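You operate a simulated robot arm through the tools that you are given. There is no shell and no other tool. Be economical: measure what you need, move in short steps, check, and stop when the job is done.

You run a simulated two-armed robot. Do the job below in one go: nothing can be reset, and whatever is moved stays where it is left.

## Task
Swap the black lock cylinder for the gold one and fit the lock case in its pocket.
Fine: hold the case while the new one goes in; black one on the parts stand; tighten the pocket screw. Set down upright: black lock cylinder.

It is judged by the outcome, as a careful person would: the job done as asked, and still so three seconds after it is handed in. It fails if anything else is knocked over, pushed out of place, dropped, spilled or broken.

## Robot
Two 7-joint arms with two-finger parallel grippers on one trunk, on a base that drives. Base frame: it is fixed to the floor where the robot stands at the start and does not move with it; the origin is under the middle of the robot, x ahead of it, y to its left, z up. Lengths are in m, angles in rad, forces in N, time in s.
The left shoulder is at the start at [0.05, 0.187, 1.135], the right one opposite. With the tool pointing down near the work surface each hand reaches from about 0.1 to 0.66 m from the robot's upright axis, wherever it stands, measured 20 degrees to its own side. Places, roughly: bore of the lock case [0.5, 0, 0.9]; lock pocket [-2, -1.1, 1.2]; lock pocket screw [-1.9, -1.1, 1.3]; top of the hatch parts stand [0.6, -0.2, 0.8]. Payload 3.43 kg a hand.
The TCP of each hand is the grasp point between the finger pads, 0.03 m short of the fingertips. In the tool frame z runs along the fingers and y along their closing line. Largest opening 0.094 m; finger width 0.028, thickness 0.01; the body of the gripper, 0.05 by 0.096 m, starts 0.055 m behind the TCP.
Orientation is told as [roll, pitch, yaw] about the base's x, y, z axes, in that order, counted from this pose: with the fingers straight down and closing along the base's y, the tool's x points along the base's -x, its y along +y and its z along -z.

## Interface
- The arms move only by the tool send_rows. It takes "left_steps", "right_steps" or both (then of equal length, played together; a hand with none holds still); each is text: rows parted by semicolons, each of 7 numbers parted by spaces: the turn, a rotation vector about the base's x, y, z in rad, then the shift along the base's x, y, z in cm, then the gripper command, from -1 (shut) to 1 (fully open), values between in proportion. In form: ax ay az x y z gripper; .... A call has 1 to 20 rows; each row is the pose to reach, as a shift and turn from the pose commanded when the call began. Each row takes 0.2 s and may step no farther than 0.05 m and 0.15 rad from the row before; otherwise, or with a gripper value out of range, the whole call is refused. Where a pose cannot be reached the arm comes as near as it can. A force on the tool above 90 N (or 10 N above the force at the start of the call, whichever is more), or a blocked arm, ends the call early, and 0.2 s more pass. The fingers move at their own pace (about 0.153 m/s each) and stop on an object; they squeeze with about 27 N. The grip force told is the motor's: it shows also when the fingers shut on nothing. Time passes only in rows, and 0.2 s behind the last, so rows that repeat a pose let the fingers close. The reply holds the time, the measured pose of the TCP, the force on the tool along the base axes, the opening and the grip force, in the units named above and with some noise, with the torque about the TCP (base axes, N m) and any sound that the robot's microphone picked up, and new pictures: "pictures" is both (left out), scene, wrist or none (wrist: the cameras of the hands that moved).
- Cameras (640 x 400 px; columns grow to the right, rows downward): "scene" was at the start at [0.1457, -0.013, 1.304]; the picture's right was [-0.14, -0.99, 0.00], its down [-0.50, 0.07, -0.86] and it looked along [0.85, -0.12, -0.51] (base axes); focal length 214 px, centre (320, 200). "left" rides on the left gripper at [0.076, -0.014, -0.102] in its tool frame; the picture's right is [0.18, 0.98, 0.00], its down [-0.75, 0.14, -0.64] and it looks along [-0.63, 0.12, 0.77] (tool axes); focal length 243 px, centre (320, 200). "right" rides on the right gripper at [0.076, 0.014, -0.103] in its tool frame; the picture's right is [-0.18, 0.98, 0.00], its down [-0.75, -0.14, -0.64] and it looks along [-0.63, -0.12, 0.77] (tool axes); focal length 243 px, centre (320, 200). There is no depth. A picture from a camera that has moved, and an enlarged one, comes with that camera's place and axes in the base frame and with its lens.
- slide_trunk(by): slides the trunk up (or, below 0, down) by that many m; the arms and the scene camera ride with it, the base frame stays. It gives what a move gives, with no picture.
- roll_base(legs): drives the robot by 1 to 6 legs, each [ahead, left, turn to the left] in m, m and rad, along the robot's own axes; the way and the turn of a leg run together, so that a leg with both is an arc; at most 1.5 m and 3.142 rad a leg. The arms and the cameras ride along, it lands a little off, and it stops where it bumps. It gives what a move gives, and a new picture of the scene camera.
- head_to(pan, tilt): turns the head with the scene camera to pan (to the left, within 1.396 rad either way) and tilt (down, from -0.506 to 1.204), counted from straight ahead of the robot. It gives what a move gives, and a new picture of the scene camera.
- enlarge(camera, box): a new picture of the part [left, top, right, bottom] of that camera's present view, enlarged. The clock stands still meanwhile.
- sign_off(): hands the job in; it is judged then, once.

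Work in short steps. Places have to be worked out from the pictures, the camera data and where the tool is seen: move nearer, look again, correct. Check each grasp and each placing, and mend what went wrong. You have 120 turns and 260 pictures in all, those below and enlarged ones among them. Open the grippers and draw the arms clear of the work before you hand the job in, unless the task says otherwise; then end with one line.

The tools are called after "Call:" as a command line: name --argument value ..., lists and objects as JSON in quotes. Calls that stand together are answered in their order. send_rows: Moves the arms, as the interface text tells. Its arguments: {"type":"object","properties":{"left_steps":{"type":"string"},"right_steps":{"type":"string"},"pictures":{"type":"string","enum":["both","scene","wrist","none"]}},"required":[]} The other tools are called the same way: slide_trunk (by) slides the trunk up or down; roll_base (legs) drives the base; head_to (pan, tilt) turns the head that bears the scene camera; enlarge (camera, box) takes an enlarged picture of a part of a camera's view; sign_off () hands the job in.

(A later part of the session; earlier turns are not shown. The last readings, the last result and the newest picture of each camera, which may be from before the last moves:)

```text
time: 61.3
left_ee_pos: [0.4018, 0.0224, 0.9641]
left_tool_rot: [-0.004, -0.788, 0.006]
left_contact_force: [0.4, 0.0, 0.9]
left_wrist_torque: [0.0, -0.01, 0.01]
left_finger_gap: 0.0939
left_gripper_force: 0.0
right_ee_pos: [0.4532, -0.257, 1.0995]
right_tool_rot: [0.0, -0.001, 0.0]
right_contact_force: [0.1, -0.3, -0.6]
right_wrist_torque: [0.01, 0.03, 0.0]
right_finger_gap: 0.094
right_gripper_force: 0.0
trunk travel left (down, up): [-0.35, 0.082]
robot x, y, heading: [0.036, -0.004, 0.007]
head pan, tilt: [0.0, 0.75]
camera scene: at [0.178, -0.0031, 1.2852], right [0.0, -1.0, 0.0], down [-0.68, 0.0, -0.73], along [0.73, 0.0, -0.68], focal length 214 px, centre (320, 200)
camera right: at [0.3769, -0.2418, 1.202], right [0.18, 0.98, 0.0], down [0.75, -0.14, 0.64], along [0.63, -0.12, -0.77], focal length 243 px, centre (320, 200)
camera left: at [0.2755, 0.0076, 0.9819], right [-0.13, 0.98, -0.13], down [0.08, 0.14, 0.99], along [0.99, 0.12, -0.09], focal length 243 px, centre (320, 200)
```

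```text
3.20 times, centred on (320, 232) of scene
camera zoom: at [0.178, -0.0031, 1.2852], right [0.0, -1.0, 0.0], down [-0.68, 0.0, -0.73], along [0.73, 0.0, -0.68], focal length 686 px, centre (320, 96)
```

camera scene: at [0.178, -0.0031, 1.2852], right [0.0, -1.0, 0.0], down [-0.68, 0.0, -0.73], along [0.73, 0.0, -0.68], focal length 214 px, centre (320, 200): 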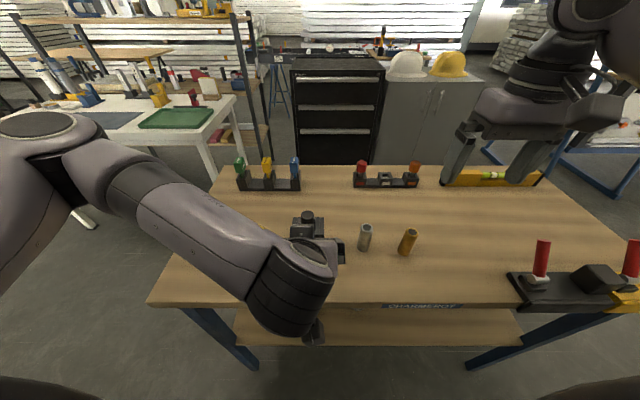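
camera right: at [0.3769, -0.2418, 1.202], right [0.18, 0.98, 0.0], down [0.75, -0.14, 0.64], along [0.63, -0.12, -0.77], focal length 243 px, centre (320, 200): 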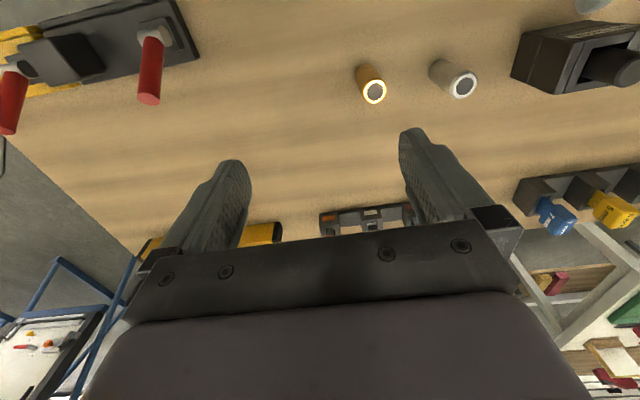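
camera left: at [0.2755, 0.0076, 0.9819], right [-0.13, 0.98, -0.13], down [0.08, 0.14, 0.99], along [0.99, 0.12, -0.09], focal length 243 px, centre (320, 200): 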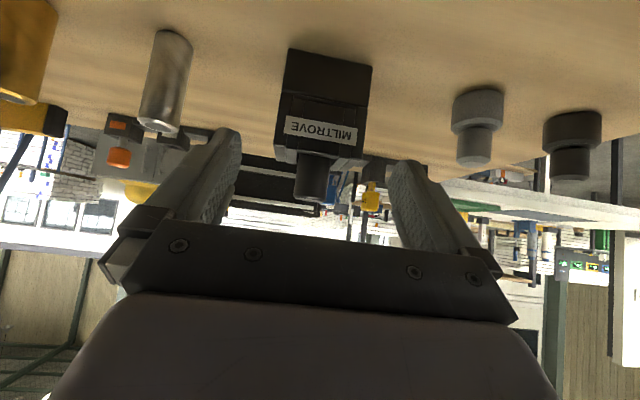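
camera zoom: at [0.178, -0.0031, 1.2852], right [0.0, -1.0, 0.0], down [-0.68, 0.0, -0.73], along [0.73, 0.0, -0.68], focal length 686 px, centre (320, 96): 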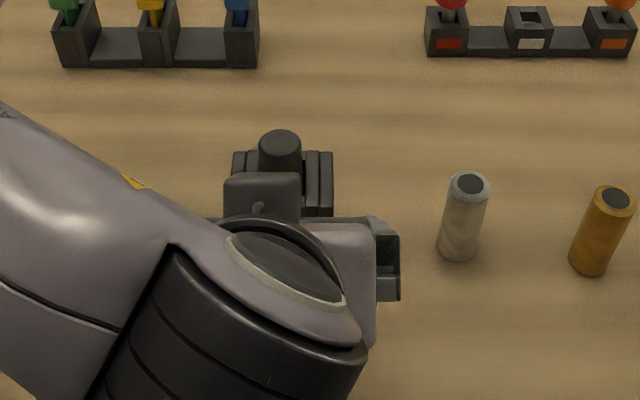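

Case is centred between the fingers. I advance along the fingers to (0.475, 0.023, 0.893) and close.

Call:
send_rows --left_steps "0 0 0 2.5 0 -2.5 1;0 0 0 5 0 -5 1;0 0 0 7.3 0.1 -7.1 1;0 0 0 7.3 0.1 -7.1 0.2;0 0 0 7.3 0.1 -7.1 -0.3;0 0 0 7.3 0.1 -7.1 -1;0 0 0 7.3 0.1 -7.1 -1" --pictures "both"

Call:
enlarge --camera "right" --box '[480, 0, 640, 100]'

```text
time: 62.9
left_ee_pos: [0.4753, 0.0228, 0.8931]
left_tool_rot: [-0.004, -0.785, 0.002]
left_contact_force: [-0.2, 0.4, -1.9]
left_wrist_torque: [0.01, 0.06, 0.0]
left_finger_gap: 0.0746
left_gripper_force: 26.9
right_ee_pos: [0.4545, -0.2574, 1.0989]
right_tool_rot: [0.001, -0.001, 0.002]
right_contact_force: [-0.3, 0.3, -0.3]
right_wrist_torque: [-0.01, 0.0, -0.06]
right_finger_gap: 0.0938
right_gripper_force: 0.2
trunk travel left (down, up): [-0.35, 0.082]
robot x, y, heading: [0.0367, -0.0047, -0.003]
head pan, tilt: [0.0, 0.75]
camera scene: at [0.1782, -0.0033, 1.285], right [0.0, -1.0, 0.0], down [-0.68, 0.0, -0.73], along [0.73, 0.0, -0.68], focal length 214 px, centre (320, 200)
camera left: at [0.3504, 0.0074, 0.9119], right [-0.13, 0.98, -0.13], down [0.08, 0.14, 0.99], along [0.99, 0.12, -0.1], focal length 243 px, centre (320, 200)
```

scene: 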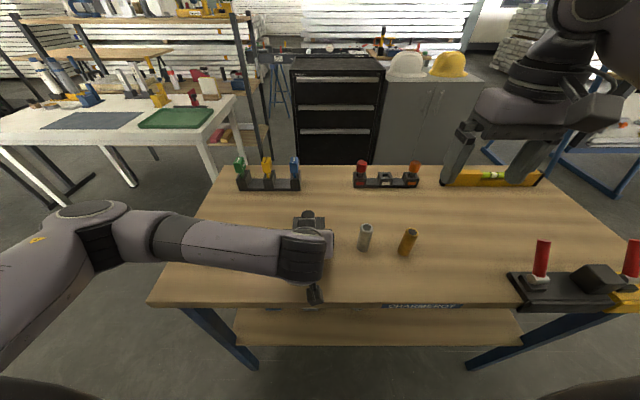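
left: 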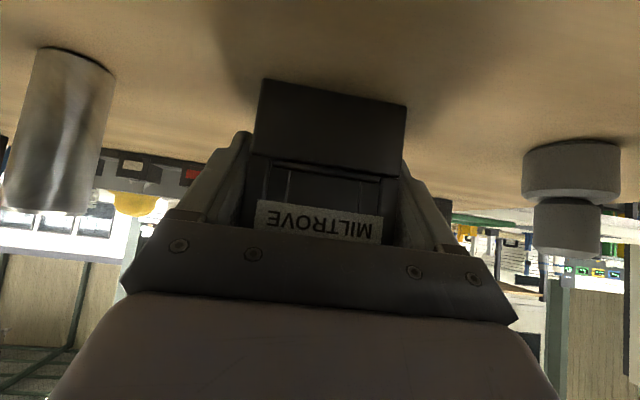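

```text
4.00 times, centred on (560, 50) of right
camera zoom: at [0.3774, -0.2418, 1.2017], right [0.18, 0.98, 0.0], down [0.75, -0.14, 0.64], along [0.63, -0.12, -0.77], focal length 970 px, centre (-640, 800)
```

zoom: 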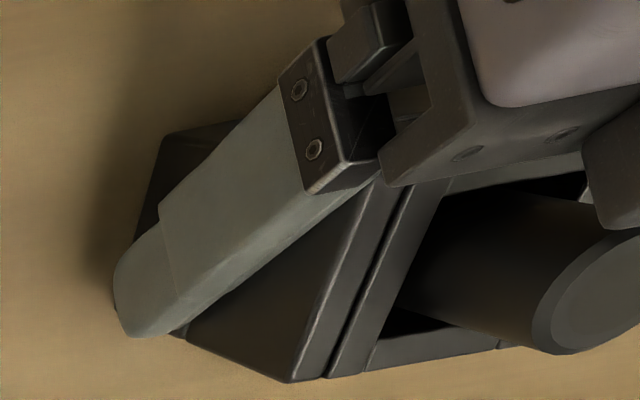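

Grip is solid (gap 0.0746), but the right hand needs more room above; I re-grip at a flatter 55° pitch and 1 cm further back.

Call:
send_rows --left_steps "0 0 0 0 0 0 0.2;0 0 0 0 0 0 1;0 -0.09 0 -0.5 0 0.2 1;0 -0.175 0 -1 0 0.2 1;0 -0.175 0 -1 0 0.2 0.2;0 -0.175 0 -1 0 0.2 -0.5;0 -0.175 0 -1 0 0.2 -1;0 -0.175 0 -1 0 0.2 -1" --pictures "wrist"

Call:
enlarge --camera "scene" --box '[240, 180, 400, 280]'

```text
time: 64.7
left_ee_pos: [0.4672, 0.0225, 0.8956]
left_tool_rot: [-0.003, -0.961, 0.005]
left_contact_force: [0.1, -0.6, 0.4]
left_wrist_torque: [0.02, 0.1, 0.05]
left_finger_gap: 0.0743
left_gripper_force: 27.7
right_ee_pos: [0.4548, -0.2572, 1.0987]
right_tool_rot: [0.001, -0.001, 0.002]
right_contact_force: [0.8, -0.4, -0.5]
right_wrist_torque: [0.03, 0.05, -0.02]
right_finger_gap: 0.0941
right_gripper_force: 0.1
trunk travel left (down, up): [-0.35, 0.082]
robot x, y, heading: [0.0401, -0.0019, 0.004]
head pan, tilt: [0.0, 0.75]
camera left: at [0.339, 0.0083, 0.8921], right [-0.11, 0.98, -0.15], down [-0.09, 0.14, 0.99], along [0.99, 0.12, 0.08], focal length 243 px, centre (320, 200)
```

left: 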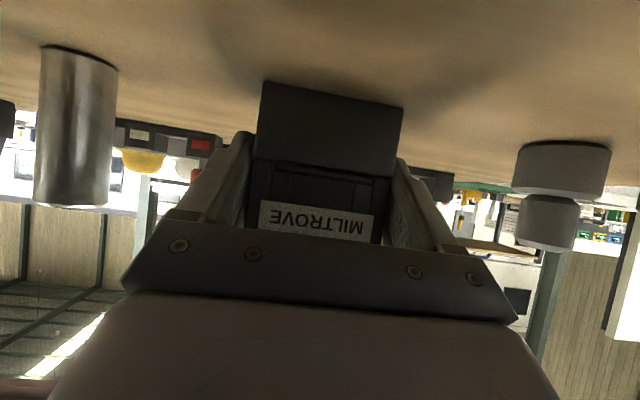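

```text
4.00 times, centred on (320, 230) of scene
camera zoom: at [0.178, -0.0033, 1.2851], right [0.0, -1.0, 0.0], down [-0.68, 0.0, -0.73], along [0.73, 0.0, -0.68], focal length 858 px, centre (320, 80)
```

zoom: 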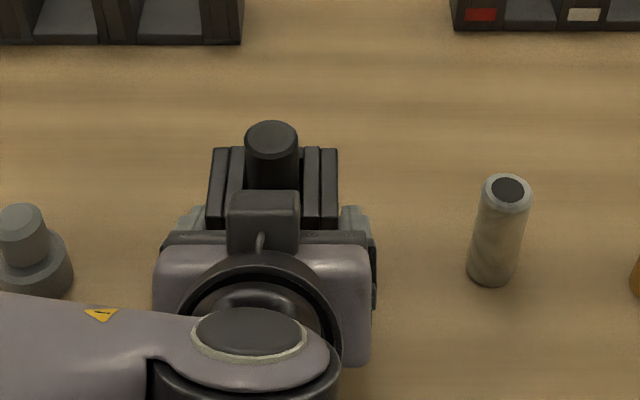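

There's a box atop the left hand, but space for the right fingers looks free at x>0.45. I bring the right hand above the black cylinder.

Call:
send_rows --right_steps "0 0 0 0.5 4.7 0 1;0 0 0 1 9.4 0 1;0 0 0 1.5 14.1 0 1;0 0 0 2 18.8 0 1;0 0 0 2.5 23.5 0 1;0 0 0 3 28.1 0 1" --pictures "both"

```text
time: 66.1
left_ee_pos: [0.4668, 0.0225, 0.8959]
left_tool_rot: [-0.004, -0.962, 0.006]
left_contact_force: [-0.5, -0.6, -2.2]
left_wrist_torque: [-0.01, 0.07, -0.02]
left_finger_gap: 0.0744
left_gripper_force: 27.3
right_ee_pos: [0.4868, 0.0248, 1.0959]
right_tool_rot: [-0.001, -0.002, 0.001]
right_contact_force: [1.4, -0.1, -0.5]
right_wrist_torque: [0.01, 0.0, -0.01]
right_finger_gap: 0.094
right_gripper_force: 0.0
trunk travel left (down, up): [-0.35, 0.082]
robot x, y, heading: [0.0368, -0.0017, -0.001]
head pan, tilt: [0.0, 0.75]
camera scene: at [0.1781, -0.0025, 1.2851], right [0.0, -1.0, 0.0], down [-0.68, 0.0, -0.73], along [0.73, 0.0, -0.68], focal length 214 px, centre (320, 200)
camera right: at [0.4092, 0.042, 1.1987], right [0.18, 0.98, 0.0], down [0.75, -0.14, 0.64], along [0.63, -0.12, -0.77], focal length 243 px, centre (320, 200)
```

scene: 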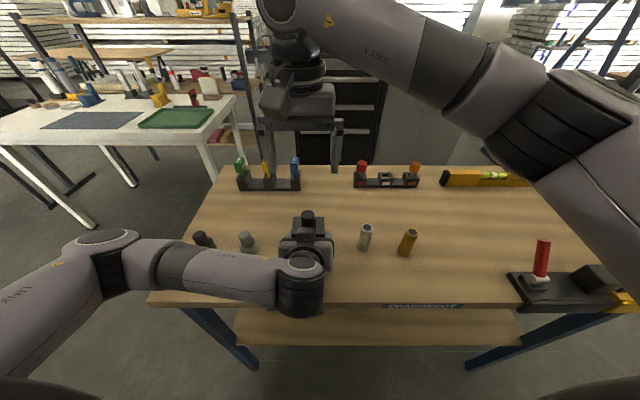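
right: 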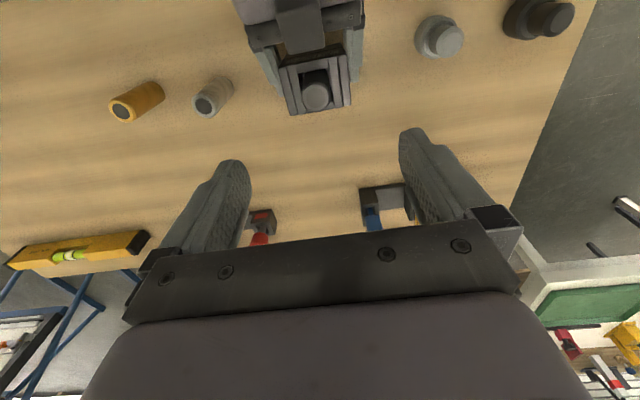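

Cylinder top at about (0.482, 0.024). I yaw the right hand 45° to keep its camera clear of the left hand's block, narrow the opening and descend partway.

Call:
send_rows --right_steps "0 0 0.13 0 0 0 0.6;0 0 0.26 0 0 0 0.06;0 0 0.39 -0.1 0 -1 0.06;0 0 0.52 -0.2 0 -3 0.06;0 0 0.65 -0.3 -0.1 -5 0.06;0 0 0.785 -0.3 -0.1 -7 0.06;0 0 0.785 -0.3 -0.1 -8.5 0.06" --pictures "both"

Call:
enlarge --camera "scene" --box '[240, 160, 400, 260]'

```text
time: 67.7
left_ee_pos: [0.4668, 0.024, 0.8958]
left_tool_rot: [-0.005, -0.961, 0.005]
left_contact_force: [0.3, 0.8, -2.5]
left_wrist_torque: [0.04, 0.1, -0.02]
left_finger_gap: 0.0742
left_gripper_force: 28.1
right_ee_pos: [0.4847, 0.0243, 1.0119]
right_tool_rot: [0.003, 0.0, 0.788]
right_contact_force: [-0.1, -0.4, 0.2]
right_wrist_torque: [0.0, -0.01, 0.01]
right_finger_gap: 0.0496
right_gripper_force: 0.1
trunk travel left (down, up): [-0.35, 0.082]
robot x, y, heading: [0.0383, -0.0055, -0.003]
head pan, tilt: [0.0, 0.75]
camera scene: at [0.1783, -0.0033, 1.2851], right [0.0, -1.0, 0.0], down [-0.68, 0.0, -0.73], along [0.73, 0.0, -0.68], focal length 214 px, centre (320, 200)
camera right: at [0.4184, -0.0189, 1.1153], right [-0.57, 0.82, 0.0], down [0.63, 0.43, 0.64], along [0.53, 0.37, -0.77], focal length 243 px, centre (320, 200)
```

scene: 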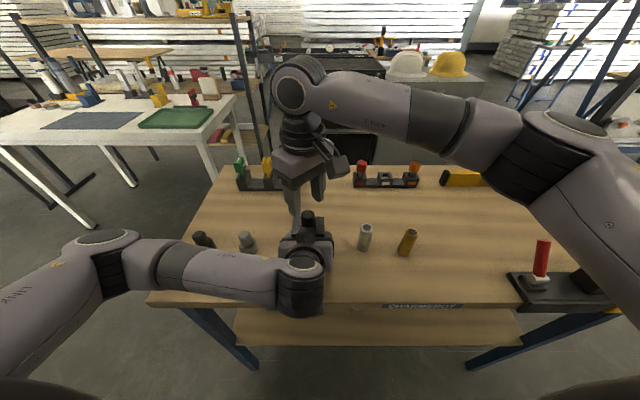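
right: 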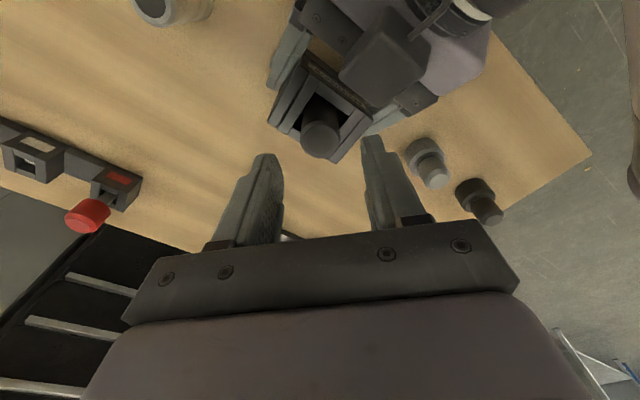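

```text
4.00 times, centred on (320, 210) of scene
camera zoom: at [0.1783, -0.0033, 1.2851], right [0.0, -1.0, 0.0], down [-0.68, 0.0, -0.73], along [0.73, 0.0, -0.68], focal length 858 px, centre (320, 160)
```

zoom: 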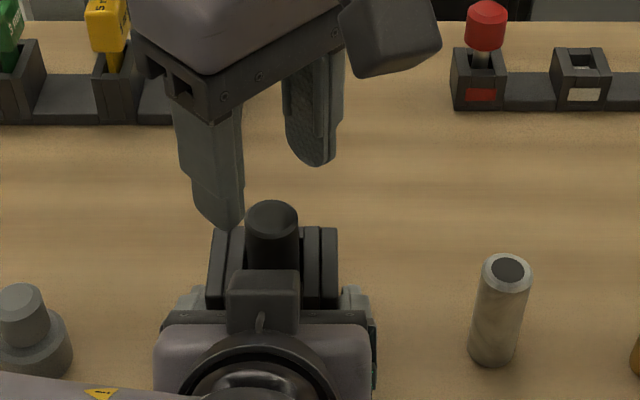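

Aligned: cylinder ≈ (0.485, 0.026). Descend to z=0.957 and close.

Call:
send_rows --right_steps "0 0 0 0 0.1 -2 0.06;0 0 0 0 0.1 -4 0.06;0 0 0 0 0.1 -5.5 0.06;0 0 0 0 0.1 -5.5 -0.3;0 0 0 0 0.1 -5.5 -1;0 0 0 0 0.1 -5.5 -1" --pictures "both"

Call:
enlarge --camera "scene" --box '[240, 160, 400, 260]'

```text
time: 69.1
left_ee_pos: [0.4664, 0.0215, 0.8947]
left_tool_rot: [-0.003, -0.961, 0.002]
left_contact_force: [4.9, 0.3, -7.5]
left_wrist_torque: [-0.1, 0.0, -0.1]
left_finger_gap: 0.0745
left_gripper_force: 27.2
right_ee_pos: [0.4832, 0.0241, 0.9597]
right_tool_rot: [-0.001, -0.007, 0.785]
right_contact_force: [3.8, -4.6, 29.7]
right_wrist_torque: [-0.48, -0.18, 0.18]
right_finger_gap: 0.0278
right_gripper_force: 27.0
trunk travel left (down, up): [-0.35, 0.082]
robot x, y, heading: [0.0379, -0.0044, 0.001]
head pan, tilt: [0.0, 0.75]
camera scene: at [0.1774, -0.0036, 1.2854], right [0.0, -1.0, 0.0], down [-0.68, 0.0, -0.73], along [0.73, 0.0, -0.68], focal length 214 px, centre (320, 200)
camera right: at [0.4178, -0.0177, 1.0624], right [-0.56, 0.83, 0.0], down [0.63, 0.43, 0.65], along [0.53, 0.37, -0.76], focal length 243 px, centre (320, 200)
```

scene: 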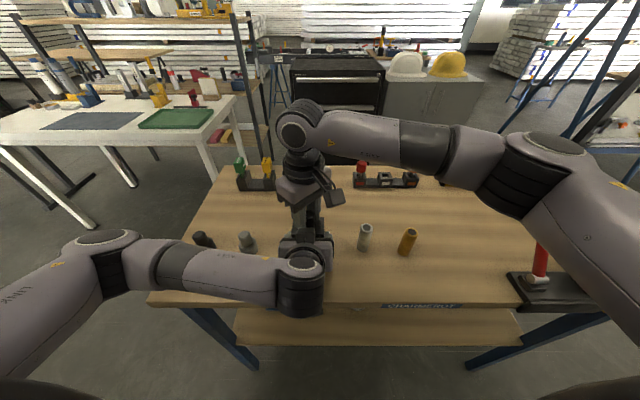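
right: 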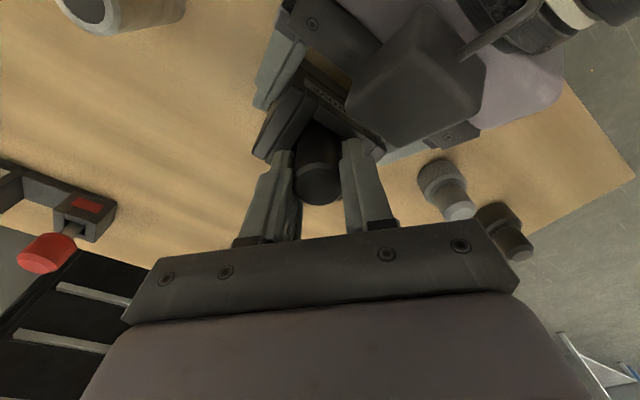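

```text
4.00 times, centred on (320, 210) of scene
camera zoom: at [0.1774, -0.0036, 1.2854], right [0.0, -1.0, 0.0], down [-0.68, 0.0, -0.73], along [0.73, 0.0, -0.68], focal length 858 px, centre (320, 160)
```

zoom: 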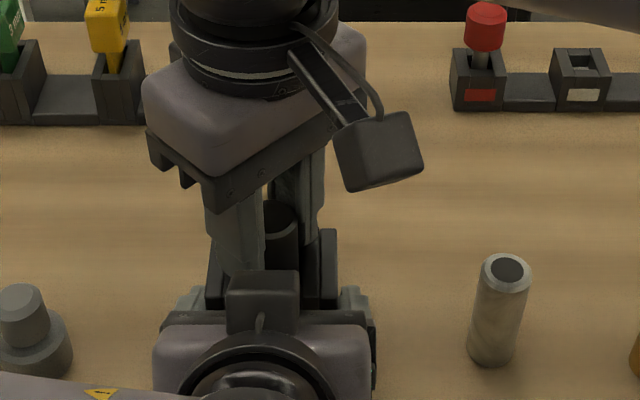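

Gripped (gap 0.0278), with the tips just resting on the case top. Pull straight up slowly.

Call:
send_rows --right_steps "0 0 0 0 0 0.8 -1;0 0 0 0 0 1.6 -1;0 0 0 0 0 2.4 -1;0 0 0 0 0 3.4 -1;0 0 0 0 0 4.4 -1;0 0 0 0 0 5.9 -1" --pictures "both"

Call:
enlarge --camera "scene" --box '[240, 150, 400, 250]'

```text
time: 70.5
left_ee_pos: [0.4664, 0.0235, 0.8965]
left_tool_rot: [-0.006, -0.961, 0.005]
left_contact_force: [-0.6, 0.4, 0.5]
left_wrist_torque: [0.06, 0.12, 0.01]
left_finger_gap: 0.0745
left_gripper_force: 26.8
right_ee_pos: [0.4839, 0.0259, 1.0177]
right_tool_rot: [0.002, 0.002, 0.788]
right_contact_force: [0.0, 0.1, -1.8]
right_wrist_torque: [0.0, 0.01, -0.04]
right_finger_gap: 0.0275
right_gripper_force: 26.9
trunk travel left (down, up): [-0.35, 0.082]
robot x, y, heading: [0.0373, -0.0002, -0.001]
head pan, tilt: [0.0, 0.75]
camera scene: at [0.178, -0.0032, 1.2851], right [0.0, -1.0, 0.0], down [-0.68, 0.0, -0.73], along [0.73, 0.0, -0.68], focal length 214 px, centre (320, 200)
camera right: at [0.4177, -0.0174, 1.1199], right [-0.57, 0.82, 0.0], down [0.63, 0.43, 0.64], along [0.53, 0.36, -0.77], focal length 243 px, centre (320, 200)
```

scene: 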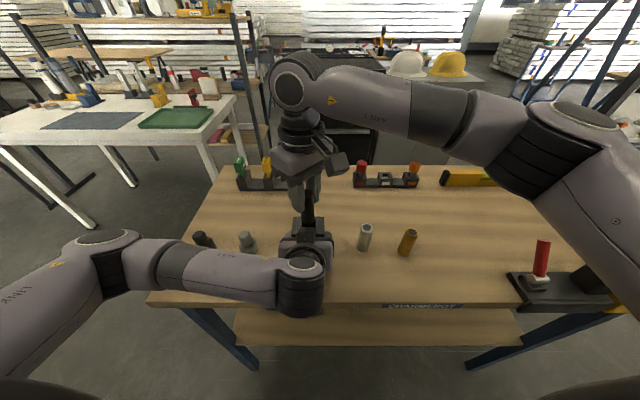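
right: 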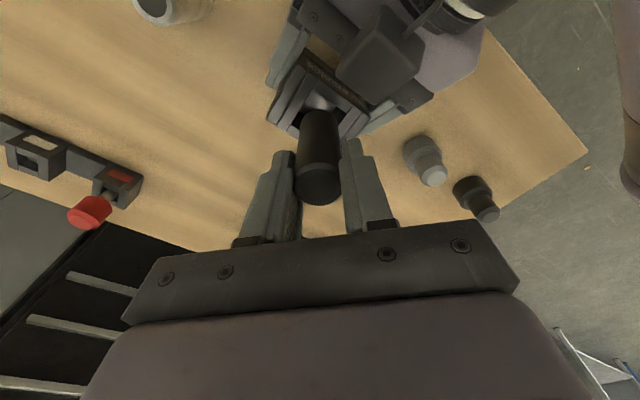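

```text
4.00 times, centred on (320, 200) of scene
camera zoom: at [0.178, -0.0032, 1.2851], right [0.0, -1.0, 0.0], down [-0.68, 0.0, -0.73], along [0.73, 0.0, -0.68], focal length 858 px, centre (320, 200)
```

zoom: 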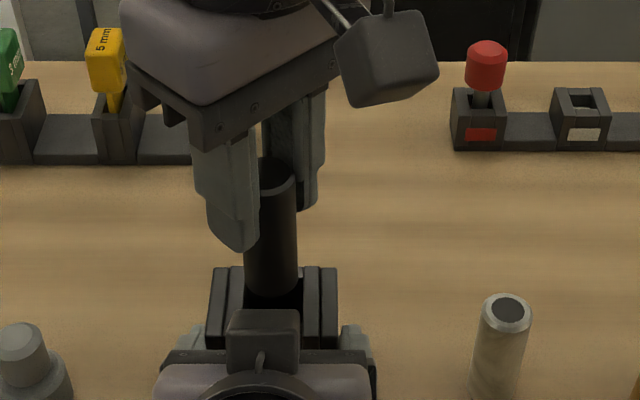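

It comes out freely; lift another 6 cm and look at its lower end and the empty bore.

Call:
send_rows --right_steps "0 0 0 0 0 2 -1;0 0 0 0 0 4 -1;0 0 0 0 0 6 -1;0 0 0 0 0 8 -1" --pictures "both"

Call:
enlarge --camera "scene" --box '[240, 130, 400, 230]'

Call:
enlarge --camera "right" --box '[240, 50, 400, 150]'

```text
time: 71.5
left_ee_pos: [0.4657, 0.0233, 0.8957]
left_tool_rot: [-0.004, -0.96, 0.004]
left_contact_force: [-1.1, 0.3, -0.7]
left_wrist_torque: [0.14, 0.15, 0.02]
left_finger_gap: 0.0742
left_gripper_force: 26.8
right_ee_pos: [0.4816, 0.0256, 1.0991]
right_tool_rot: [0.001, -0.002, 0.788]
right_contact_force: [0.5, 0.1, -2.0]
right_wrist_torque: [0.04, -0.02, 0.0]
right_finger_gap: 0.0275
right_gripper_force: 27.1
trunk travel left (down, up): [-0.35, 0.082]
robot x, y, heading: [0.0357, -0.0048, 0.0]
head pan, tilt: [0.0, 0.75]
camera scene: at [0.1779, -0.0032, 1.2851], right [0.0, -1.0, 0.0], down [-0.68, 0.0, -0.73], along [0.73, 0.0, -0.68], focal length 214 px, centre (320, 200)
camera right: at [0.4176, -0.0175, 1.2004], right [-0.57, 0.82, 0.0], down [0.63, 0.43, 0.64], along [0.53, 0.36, -0.77], focal length 243 px, centre (320, 200)
```

scene: 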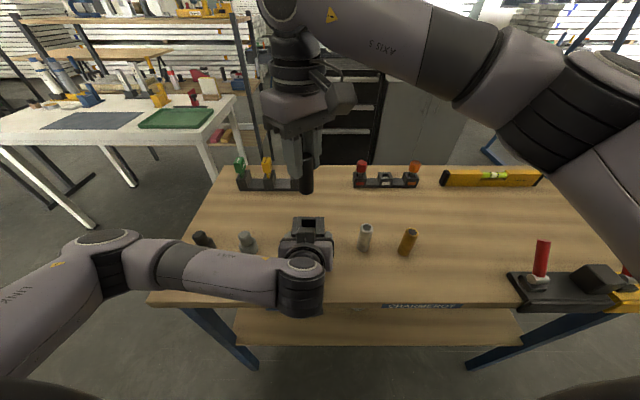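
right: 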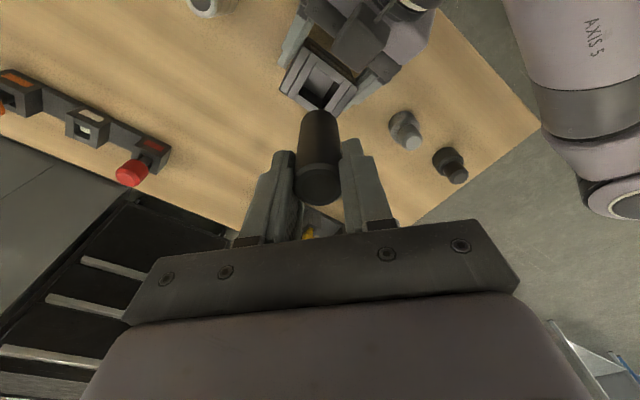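

```text
4.00 times, centred on (320, 180) of scene
camera zoom: at [0.1779, -0.0032, 1.2851], right [0.0, -1.0, 0.0], down [-0.68, 0.0, -0.73], along [0.73, 0.0, -0.68], focal length 858 px, centre (320, 280)
```

zoom: 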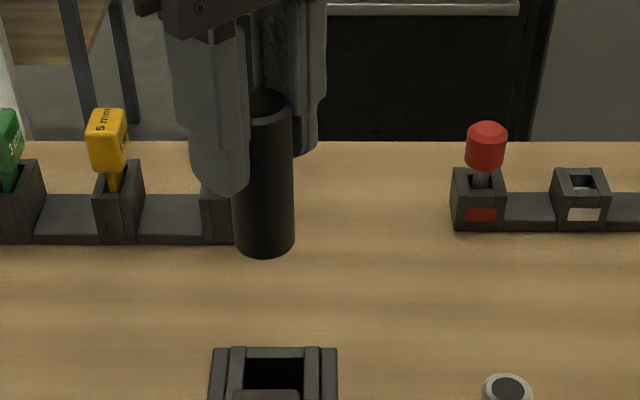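

```text
4.00 times, centred on (320, 100) of right
camera zoom: at [0.4176, -0.0175, 1.2004], right [-0.57, 0.82, 0.0], down [0.63, 0.43, 0.64], along [0.53, 0.36, -0.77], focal length 970 px, centre (320, 600)
```

zoom: 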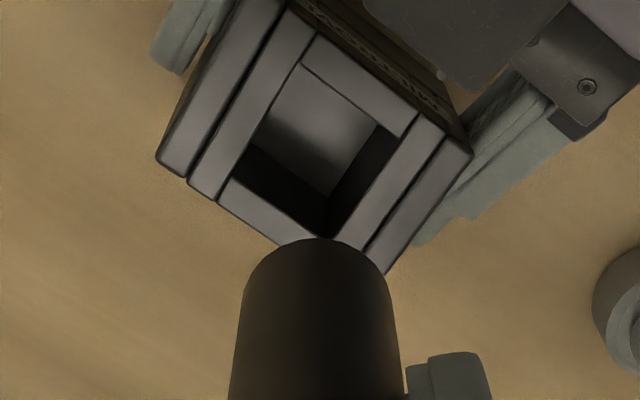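

Black cylinder is out (uniform, ~0.072 long). I release the case with the left hand, retreat, and carry the cylinder toward the stand while yawing so the fingers close along x.

Call:
send_rows --left_steps "0 0 0 0 0 0 0.3;0 0 0 0 0 0 1;0 0 0 0 0 0 1;0 0 0 -2.5 0 1.75 1;0 0 0 -5 0 3.5 1;0 0 0 -7.5 0 5.2 1;0 0 0 -8 0 10 1;0 0 0 -8 0 14.5 1;0 0 0 -8 0 18 1" --right_steps "0 0 0.13 1.4 -2.2 0 -1;0 0 0.26 2.8 -4.4 0 -1;0 0 0.39 4.2 -6.6 0 -1;0 0 0.52 5.6 -8.8 0 -1;0 0 0.65 7 -11 0 -1;0 0 0.783 8.4 -13.2 0 -1;0 0 0.783 9.8 -15.4 0 -1;0 0 0.783 11 -17.6 0 -1;0 0 0.783 12 -19.3 0 -1" --pictures "both"

```text
time: 73.4
left_ee_pos: [0.4081, 0.0816, 1.0005]
left_tool_rot: [0.431, -0.96, -0.261]
left_contact_force: [-0.4, 0.9, -0.8]
left_wrist_torque: [-0.02, 0.0, -0.01]
left_finger_gap: 0.094
left_gripper_force: 0.0
left hand out of reach, approached as far as the arm can: row 9
right_ee_pos: [0.3611, -0.0757, 1.0998]
right_tool_rot: [0.001, -0.002, 1.57]
right_contact_force: [-1.0, 0.1, -2.3]
right_wrist_torque: [0.03, 0.03, 0.01]
right_finger_gap: 0.0275
right_gripper_force: 26.4
right hand out of reach, approached as far as the arm can: row 2, 3, 4, 5, 6, 7, 8, 9
trunk travel left (down, up): [-0.35, 0.082]
robot x, y, heading: [0.0357, -0.0019, 0.001]
head pan, tilt: [0.0, 0.75]
stopped in row 9 (left hand): the arm was blocked; the commanded pose is now the measured one
camera scene: at [0.1777, -0.0039, 1.2852], right [0.0, -1.0, 0.0], down [-0.68, 0.0, -0.73], along [0.73, 0.0, -0.68], focal length 214 px, centre (320, 200)
camera right: at [0.3453, -0.1499, 1.2015], right [-0.98, 0.19, 0.0], down [0.14, 0.75, 0.64], along [0.12, 0.63, -0.77], focal length 243 px, centre (320, 200)
camera left: at [0.2831, 0.0573, 0.9879], right [-0.2, 0.98, 0.09], down [-0.13, -0.11, 0.99], along [0.97, 0.18, 0.15], focal length 243 px, centre (320, 200)
```

scene: 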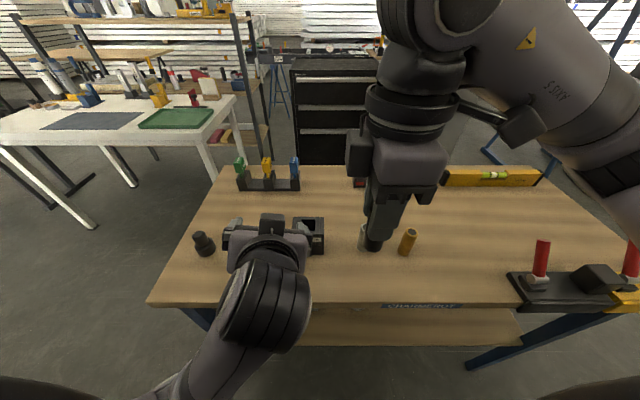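
right: 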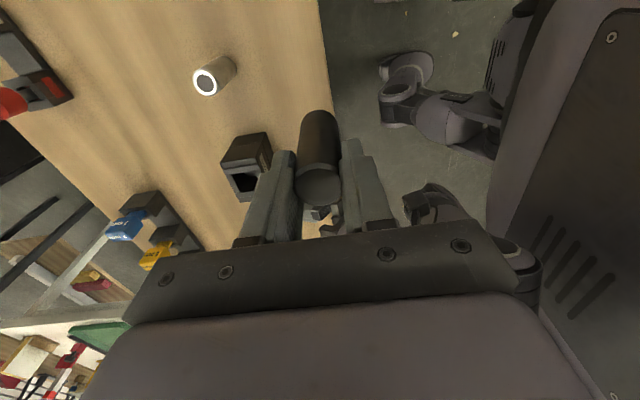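
left: 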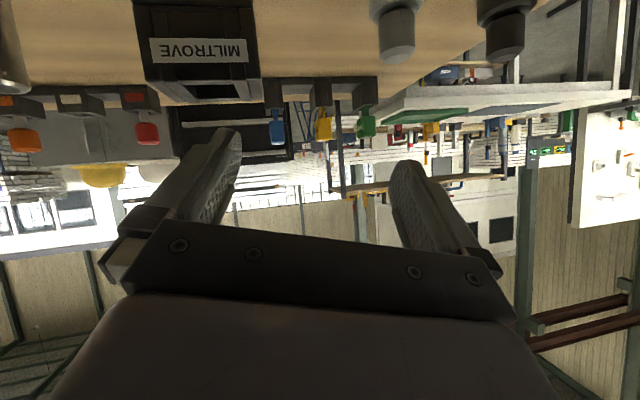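

Yaw 90° was out of reach, and the hands got crowded; nothing fell. I also realise the given place (0.6, -0.2, 0.8) matches the centre of this table top, so the table itself is the "hatch parts stand". I unyaw the right hand and carry the cylinder to a free spot at (0.58, -0.2).

Call:
send_rows --right_steps "0 0 -0.143 0 -4 0 -1;0 0 -0.286 0 -8 0 -1;0 0 -0.429 0 -12 0 -1;0 0 -0.572 1 -14 0 -1;0 0 -0.715 4 -14 0 -1;0 0 -0.858 8 -13.5 0 -1;0 0 -1.0 12 -13 0 -1;0 0 -1.143 15 -12.5 0 -1;0 0 -1.286 18 -12.4 0 -1;0 0 -1.43 20.5 -12.4 0 -1;0 0 -1.57 21.9 -12.4 0 -1" --pictures "both"

Call:
enlarge --camera "scene" --box '[180, 150, 420, 300]'

```text
time: 75.8
left_ee_pos: [0.4095, 0.0825, 1.0007]
left_tool_rot: [0.43, -0.96, -0.261]
left_contact_force: [0.5, -0.3, -0.2]
left_wrist_torque: [-0.01, -0.02, -0.02]
left_finger_gap: 0.094
left_gripper_force: 0.1
right_ee_pos: [0.5795, -0.1985, 1.0975]
right_tool_rot: [0.001, 0.001, -0.004]
right_contact_force: [-0.1, 0.5, -2.4]
right_wrist_torque: [0.02, 0.01, 0.04]
right_finger_gap: 0.0271
right_gripper_force: 27.6
trunk travel left (down, up): [-0.35, 0.082]
robot x, y, heading: [0.04, -0.0053, 0.005]
head pan, tilt: [0.0, 0.75]
camera scene: at [0.1781, -0.0032, 1.2851], right [0.0, -1.0, 0.0], down [-0.68, 0.0, -0.73], along [0.73, 0.0, -0.68], focal length 214 px, centre (320, 200)
camera right: at [0.5023, -0.1821, 1.2009], right [0.19, 0.98, 0.0], down [0.75, -0.14, 0.64], along [0.63, -0.12, -0.77], focal length 243 px, centre (320, 200)
```

scene: 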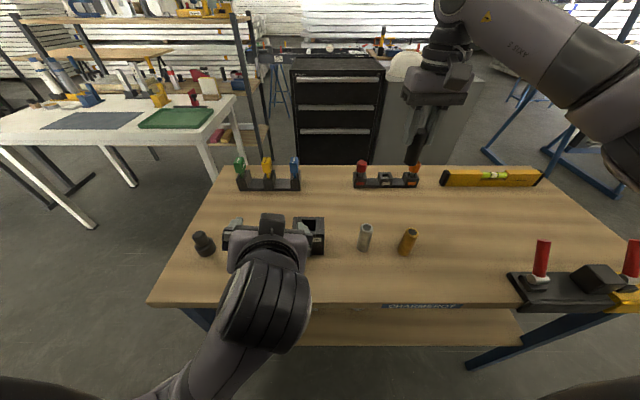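
right: 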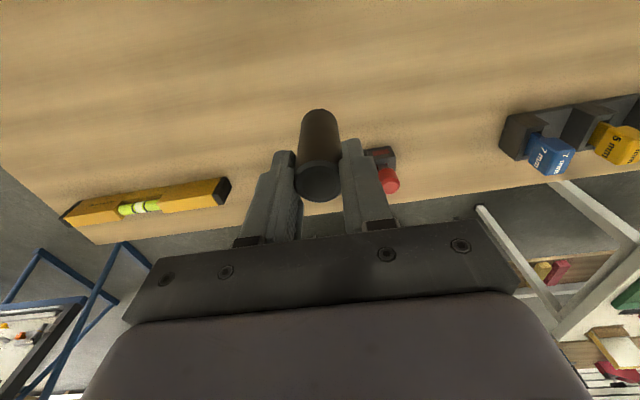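

```text
2.67 times, centred on (300, 225) of scene
camera zoom: at [0.1781, -0.0032, 1.2851], right [0.0, -1.0, 0.0], down [-0.68, 0.0, -0.73], along [0.73, 0.0, -0.68], focal length 572 px, centre (373, 133)
```

zoom: 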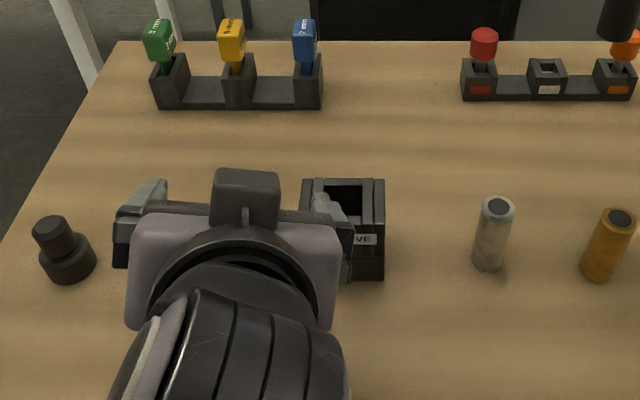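

Case unmoved. Lower the black cylinder toward the table to just above expected contact.

Call:
send_rows --right_steps "0 0 0 0 0 -4 -1;0 0 0 0 0 -8 -1;0 0 0 0 0 -12 -1;0 0 0 0 0 -15 -1;0 0 0 0 0 -16 -1" --pictures "none"

Call:
enlarge --camera "scene" --box '[350, 140, 510, 240]'

```text
time: 77.0
left_ee_pos: [0.4087, 0.0803, 1.0]
left_tool_rot: [0.43, -0.959, -0.261]
left_contact_force: [-0.1, 0.2, -0.2]
left_wrist_torque: [0.01, -0.03, 0.02]
left_finger_gap: 0.0941
left_gripper_force: 0.1
right_ee_pos: [0.5802, -0.1998, 0.9366]
right_tool_rot: [0.0, -0.002, 0.0]
right_contact_force: [0.0, 0.0, -2.5]
right_wrist_torque: [-0.01, 0.01, 0.0]
right_finger_gap: 0.0274
right_gripper_force: 26.7
trunk travel left (down, up): [-0.35, 0.082]
robot x, y, heading: [0.0395, -0.0022, -0.002]
head pan, tilt: [0.0, 0.75]
```

```text
4.00 times, centred on (430, 190) of scene
camera zoom: at [0.178, -0.0033, 1.2851], right [0.0, -1.0, 0.0], down [-0.68, 0.0, -0.73], along [0.73, 0.0, -0.68], focal length 858 px, centre (-120, 240)
```

zoom: 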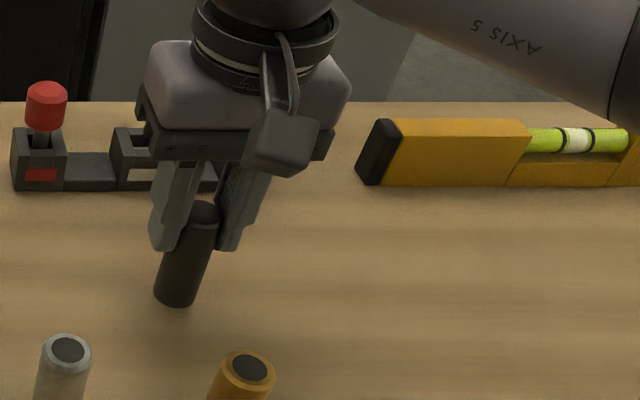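

About 1 cm left; lower in small steps and watch the force.

Call:
send_rows --right_steps "0 0 0 0 0 -0.3 -1;0 0 0 0 0 -0.6 -1;0 0 0 0 0 -0.9 -1" --pictures "none"

```text
time: 77.8
left_ee_pos: [0.4087, 0.0817, 1.0004]
left_tool_rot: [0.429, -0.959, -0.26]
left_contact_force: [-0.6, 0.7, -0.5]
left_wrist_torque: [0.03, 0.01, -0.01]
left_finger_gap: 0.0939
left_gripper_force: 0.1
right_ee_pos: [0.5805, -0.1992, 0.9296]
right_tool_rot: [0.0, 0.001, -0.004]
right_contact_force: [0.2, -0.5, -1.5]
right_wrist_torque: [0.02, 0.0, 0.0]
right_finger_gap: 0.0276
right_gripper_force: 26.7
trunk travel left (down, up): [-0.35, 0.082]
robot x, y, heading: [0.0396, -0.0021, 0.003]
head pan, tilt: [0.0, 0.75]
```

Call:
send_rows --right_steps "0 0 0 0 0 -0.2 -1;0 0 0 0 0 -0.4 -1;0 0 0 0 0 -0.4 -1" --pictures "none"

```text
time: 78.6
left_ee_pos: [0.4087, 0.0808, 0.9998]
left_tool_rot: [0.43, -0.961, -0.262]
left_contact_force: [-0.5, 0.6, 0.0]
left_wrist_torque: [-0.01, 0.02, -0.03]
left_finger_gap: 0.094
left_gripper_force: 0.0
right_ee_pos: [0.579, -0.1992, 0.9259]
right_tool_rot: [-0.001, -0.005, 0.0]
right_contact_force: [0.0, 0.9, 3.5]
right_wrist_torque: [0.1, 0.03, 0.0]
right_finger_gap: 0.0274
right_gripper_force: 26.5
trunk travel left (down, up): [-0.35, 0.082]
robot x, y, heading: [0.0363, -0.0016, 0.001]
head pan, tilt: [0.0, 0.75]
```

Contact felt (force rose to +3.5 N). Release gently, then raise.

Call:
send_rows --right_steps "0 0 0 0 0 0 -0.3;0 0 0 0 0 0 0;0 0 0 0 0 0 0.2;0 0 0 0 0 2 0.2;0 0 0 0 0 5 0.2;0 0 0 0 0 9 0.2;0 0 0 0 0 13 0.2;0 0 0 0 0 16 0.2" --pictures "both"

Call:
enlarge --camera "scene" --box '[300, 150, 500, 275]'

```text
time: 80.4
left_ee_pos: [0.4078, 0.0821, 0.9999]
left_tool_rot: [0.43, -0.961, -0.26]
left_contact_force: [-0.4, 0.1, -0.3]
left_wrist_torque: [0.02, -0.02, 0.02]
left_finger_gap: 0.0937
left_gripper_force: 0.1
right_ee_pos: [0.5799, -0.197, 1.0845]
right_tool_rot: [0.001, -0.001, -0.002]
right_contact_force: [-0.4, -0.4, -0.7]
right_wrist_torque: [-0.03, 0.0, 0.0]
right_finger_gap: 0.0566
right_gripper_force: 0.0
trunk travel left (down, up): [-0.35, 0.082]
robot x, y, heading: [0.0368, -0.0073, 0.004]
head pan, tilt: [0.0, 0.75]
camera scene: at [0.1777, -0.0031, 1.2852], right [0.0, -1.0, 0.0], down [-0.68, 0.0, -0.73], along [0.73, 0.0, -0.68], focal length 214 px, centre (320, 200)
camera right: at [0.5026, -0.1818, 1.1876], right [0.19, 0.98, 0.0], down [0.75, -0.14, 0.64], along [0.63, -0.12, -0.77], focal length 243 px, centre (320, 200)
```

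scene: 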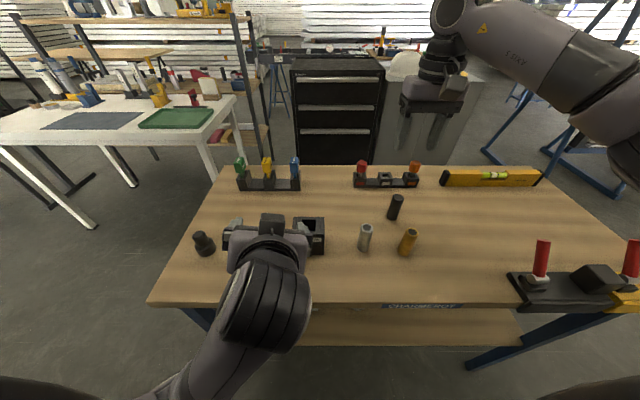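
right: 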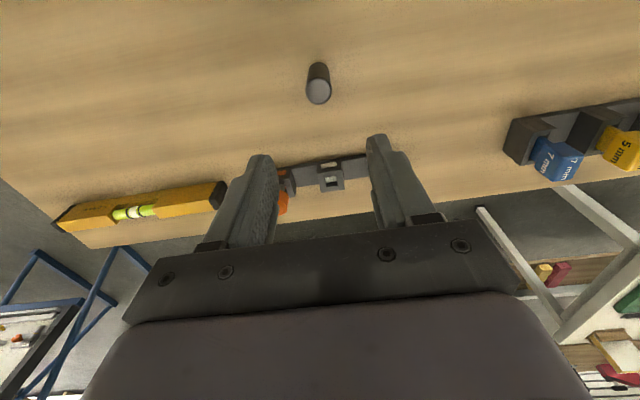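

```text
3.20 times, centred on (400, 212) of scene
camera zoom: at [0.1777, -0.0031, 1.2852], right [0.0, -1.0, 0.0], down [-0.68, 0.0, -0.73], along [0.73, 0.0, -0.68], focal length 686 px, centre (64, 160)
```

zoom: 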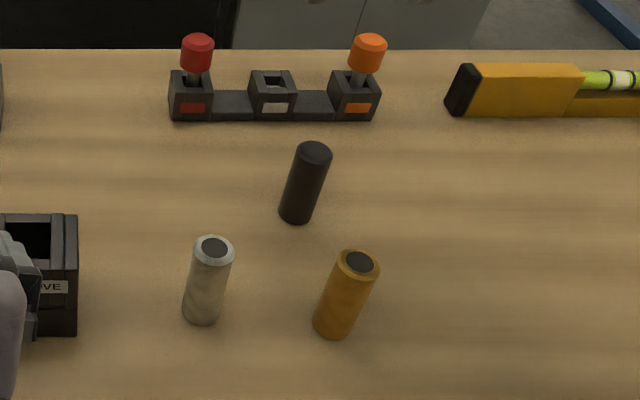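

Black cylinder stands upright on the table. Now the right hand goes above the gold cylinder.

Call:
send_rows --right_steps "0 0 0 -4 0 0 0.2;0 0 0 -8 0 0 0.2;0 0 0 -11.4 -0.2 0 0.2;0 0 0 -11.4 -0.2 -4 0.2;0 0 0 -11.4 -0.2 -8 0.2" --pictures "both"

```text
time: 81.6
left_ee_pos: [0.4084, 0.0821, 0.9993]
left_tool_rot: [0.429, -0.958, -0.26]
left_contact_force: [-0.3, -0.5, -0.5]
left_wrist_torque: [-0.03, 0.0, -0.02]
left_finger_gap: 0.094
left_gripper_force: 0.1
right_ee_pos: [0.4642, -0.2018, 1.0061]
right_tool_rot: [0.001, -0.002, -0.002]
right_contact_force: [0.3, 0.0, 0.5]
right_wrist_torque: [-0.02, 0.02, 0.01]
right_finger_gap: 0.0563
right_gripper_force: 0.0
trunk travel left (down, up): [-0.35, 0.082]
robot x, y, heading: [0.0399, -0.0048, 0.001]
head pan, tilt: [0.0, 0.75]
camera scene: at [0.178, -0.0034, 1.2852], right [0.0, -1.0, 0.0], down [-0.68, 0.0, -0.73], along [0.73, 0.0, -0.68], focal length 214 px, centre (320, 200)
camera right: at [0.3869, -0.1854, 1.1088], right [0.19, 0.98, 0.0], down [0.75, -0.14, 0.64], along [0.63, -0.12, -0.77], focal length 243 px, centre (320, 200)
```

scene: 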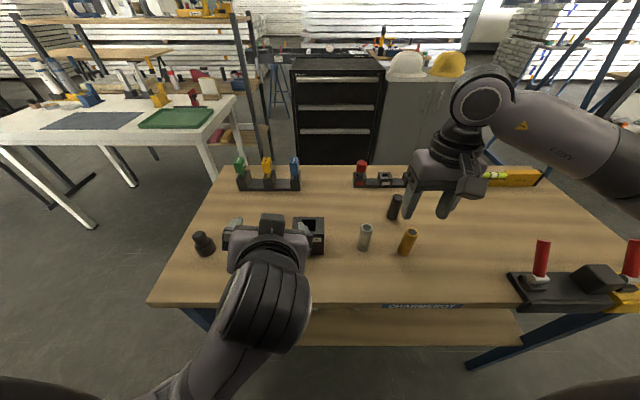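
right: 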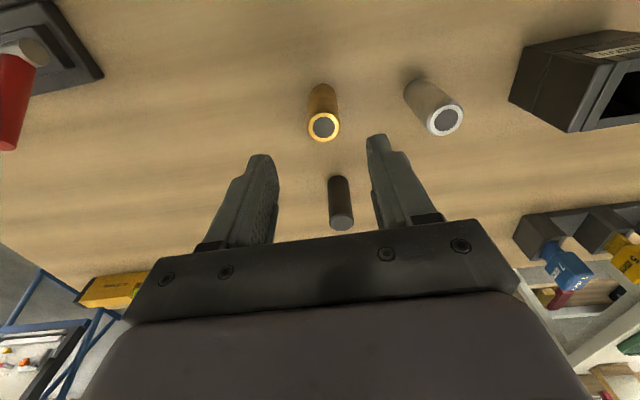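

Gold top at about (0.465, -0.198). Descend and grip near its top.

Call:
send_rows --right_steps "0 0 0 0 0.4 -3 0.2;0 0 0 0 0.4 -6 0.2;0 0 0 0 0.4 -7.6 0.2;0 0 0 0 0.4 -7.6 -0.3;0 0 0 0 0.4 -7.6 -1;0 0 0 0 0.4 -7.6 -1" --pictures "wrist"

Call:
enlarge --camera "scene" --box '[330, 170, 490, 270]'

```text
time: 83.0
left_ee_pos: [0.4103, 0.0809, 1.0006]
left_tool_rot: [0.429, -0.958, -0.26]
left_contact_force: [-0.6, 0.4, -0.2]
left_wrist_torque: [0.01, 0.0, 0.01]
left_finger_gap: 0.094
left_gripper_force: 0.2
right_ee_pos: [0.466, -0.1976, 0.9293]
right_tool_rot: [0.001, 0.0, -0.002]
right_contact_force: [-0.8, -0.1, -0.3]
right_wrist_torque: [0.0, -0.02, 0.0]
right_finger_gap: 0.0271
right_gripper_force: 27.3
trunk travel left (down, up): [-0.35, 0.082]
robot x, y, heading: [0.0399, -0.005, 0.0]
head pan, tilt: [0.0, 0.75]
camera right: at [0.3881, -0.1819, 1.0313], right [0.19, 0.98, 0.0], down [0.75, -0.14, 0.64], along [0.63, -0.12, -0.77], focal length 243 px, centre (320, 200)
```

right: 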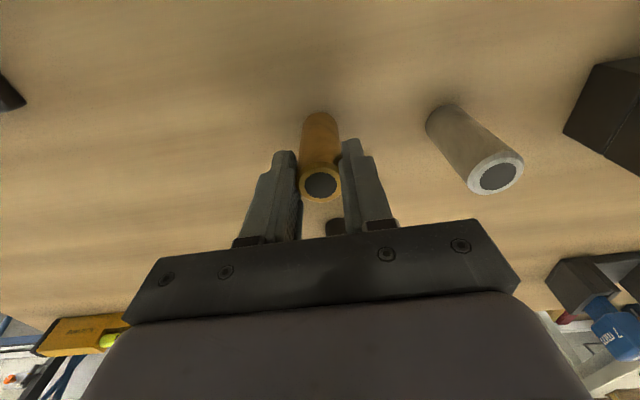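

```text
4.00 times, centred on (410, 220) of scene
camera zoom: at [0.178, -0.0033, 1.2851], right [0.0, -1.0, 0.0], down [-0.68, 0.0, -0.73], along [0.73, 0.0, -0.68], focal length 858 px, centre (-40, 120)
```

zoom: 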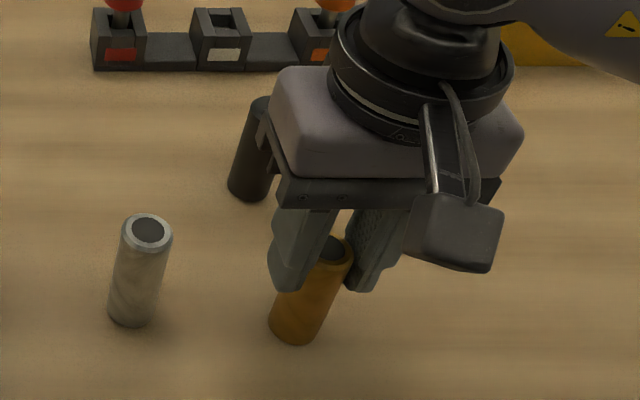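

Gold is held. Lift it, and bring the left hand back in line behind the case.

Call:
send_rows --left_steps "-0.082 0.01 -0.03 -2 -1 1 1;-0.164 0.02 -0.06 -4 -3 1.5 1;-0.247 0.032 -0.092 -4 -5.75 1 1;-0.247 0.032 -0.092 -4 -5.75 1 1" --right_steps "0 0 0 0 0 4.5 -1;0 0 0 0 0 9 -1;0 0 0 0 0 13 -1;0 0 0 0 0 17 -1" --pictures "both"

Call:
enlarge --camera "scene" --box '[180, 170, 420, 320]'

```text
time: 83.7
left_ee_pos: [0.4054, 0.0838, 1.0265]
left_tool_rot: [0.537, -1.075, -0.354]
left_contact_force: [1.1, -0.6, -0.7]
left_wrist_torque: [-0.02, -0.01, -0.06]
left_finger_gap: 0.094
left_gripper_force: 0.1
right_ee_pos: [0.4636, -0.1967, 1.0239]
right_tool_rot: [0.0, -0.001, 0.0]
right_contact_force: [0.1, 0.1, -1.8]
right_wrist_torque: [0.03, 0.0, 0.0]
right_finger_gap: 0.0273
right_gripper_force: 27.3
trunk travel left (down, up): [-0.35, 0.082]
robot x, y, heading: [0.0373, -0.0066, 0.002]
head pan, tilt: [0.0, 0.75]
stopped in row 3 (left hand): the arm was blocked; the commanded pose is now the measured one
camera scene: at [0.1783, -0.0033, 1.2851], right [0.0, -1.0, 0.0], down [-0.68, 0.0, -0.73], along [0.73, 0.0, -0.68], focal length 214 px, centre (320, 200)
camera right: at [0.3857, -0.1803, 1.1272], right [0.18, 0.98, 0.0], down [0.75, -0.14, 0.64], along [0.63, -0.12, -0.77], focal length 243 px, centre (320, 200)
camera left: at [0.2827, 0.0604, 0.999], right [-0.2, 0.98, 0.08], down [-0.25, -0.13, 0.96], along [0.95, 0.18, 0.27], focal length 243 px, centre (320, 200)
```

scene: 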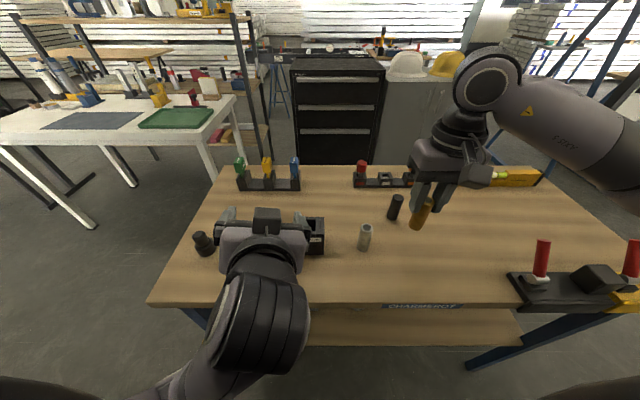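
right: 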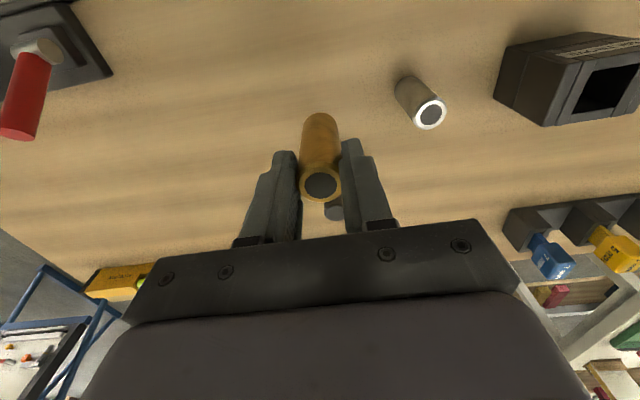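
left: 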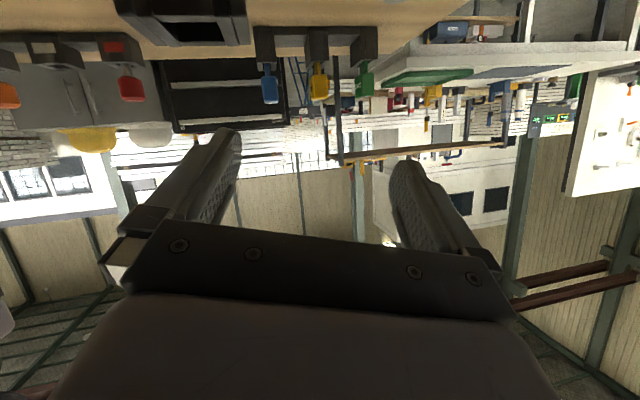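

```text
2.67 times, centred on (300, 245) of scene
camera zoom: at [0.1783, -0.0033, 1.2851], right [0.0, -1.0, 0.0], down [-0.68, 0.0, -0.73], along [0.73, 0.0, -0.68], focal length 572 px, centre (373, 80)
```

zoom: 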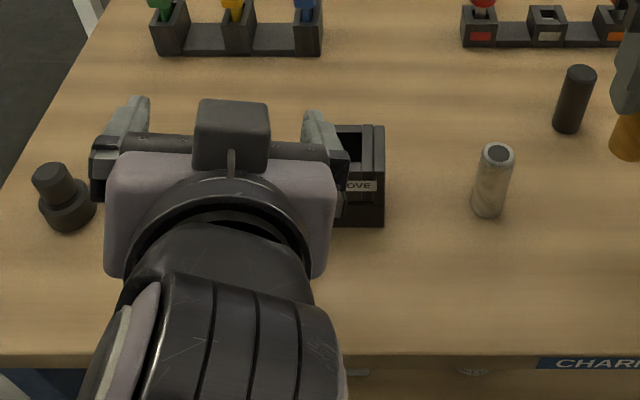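

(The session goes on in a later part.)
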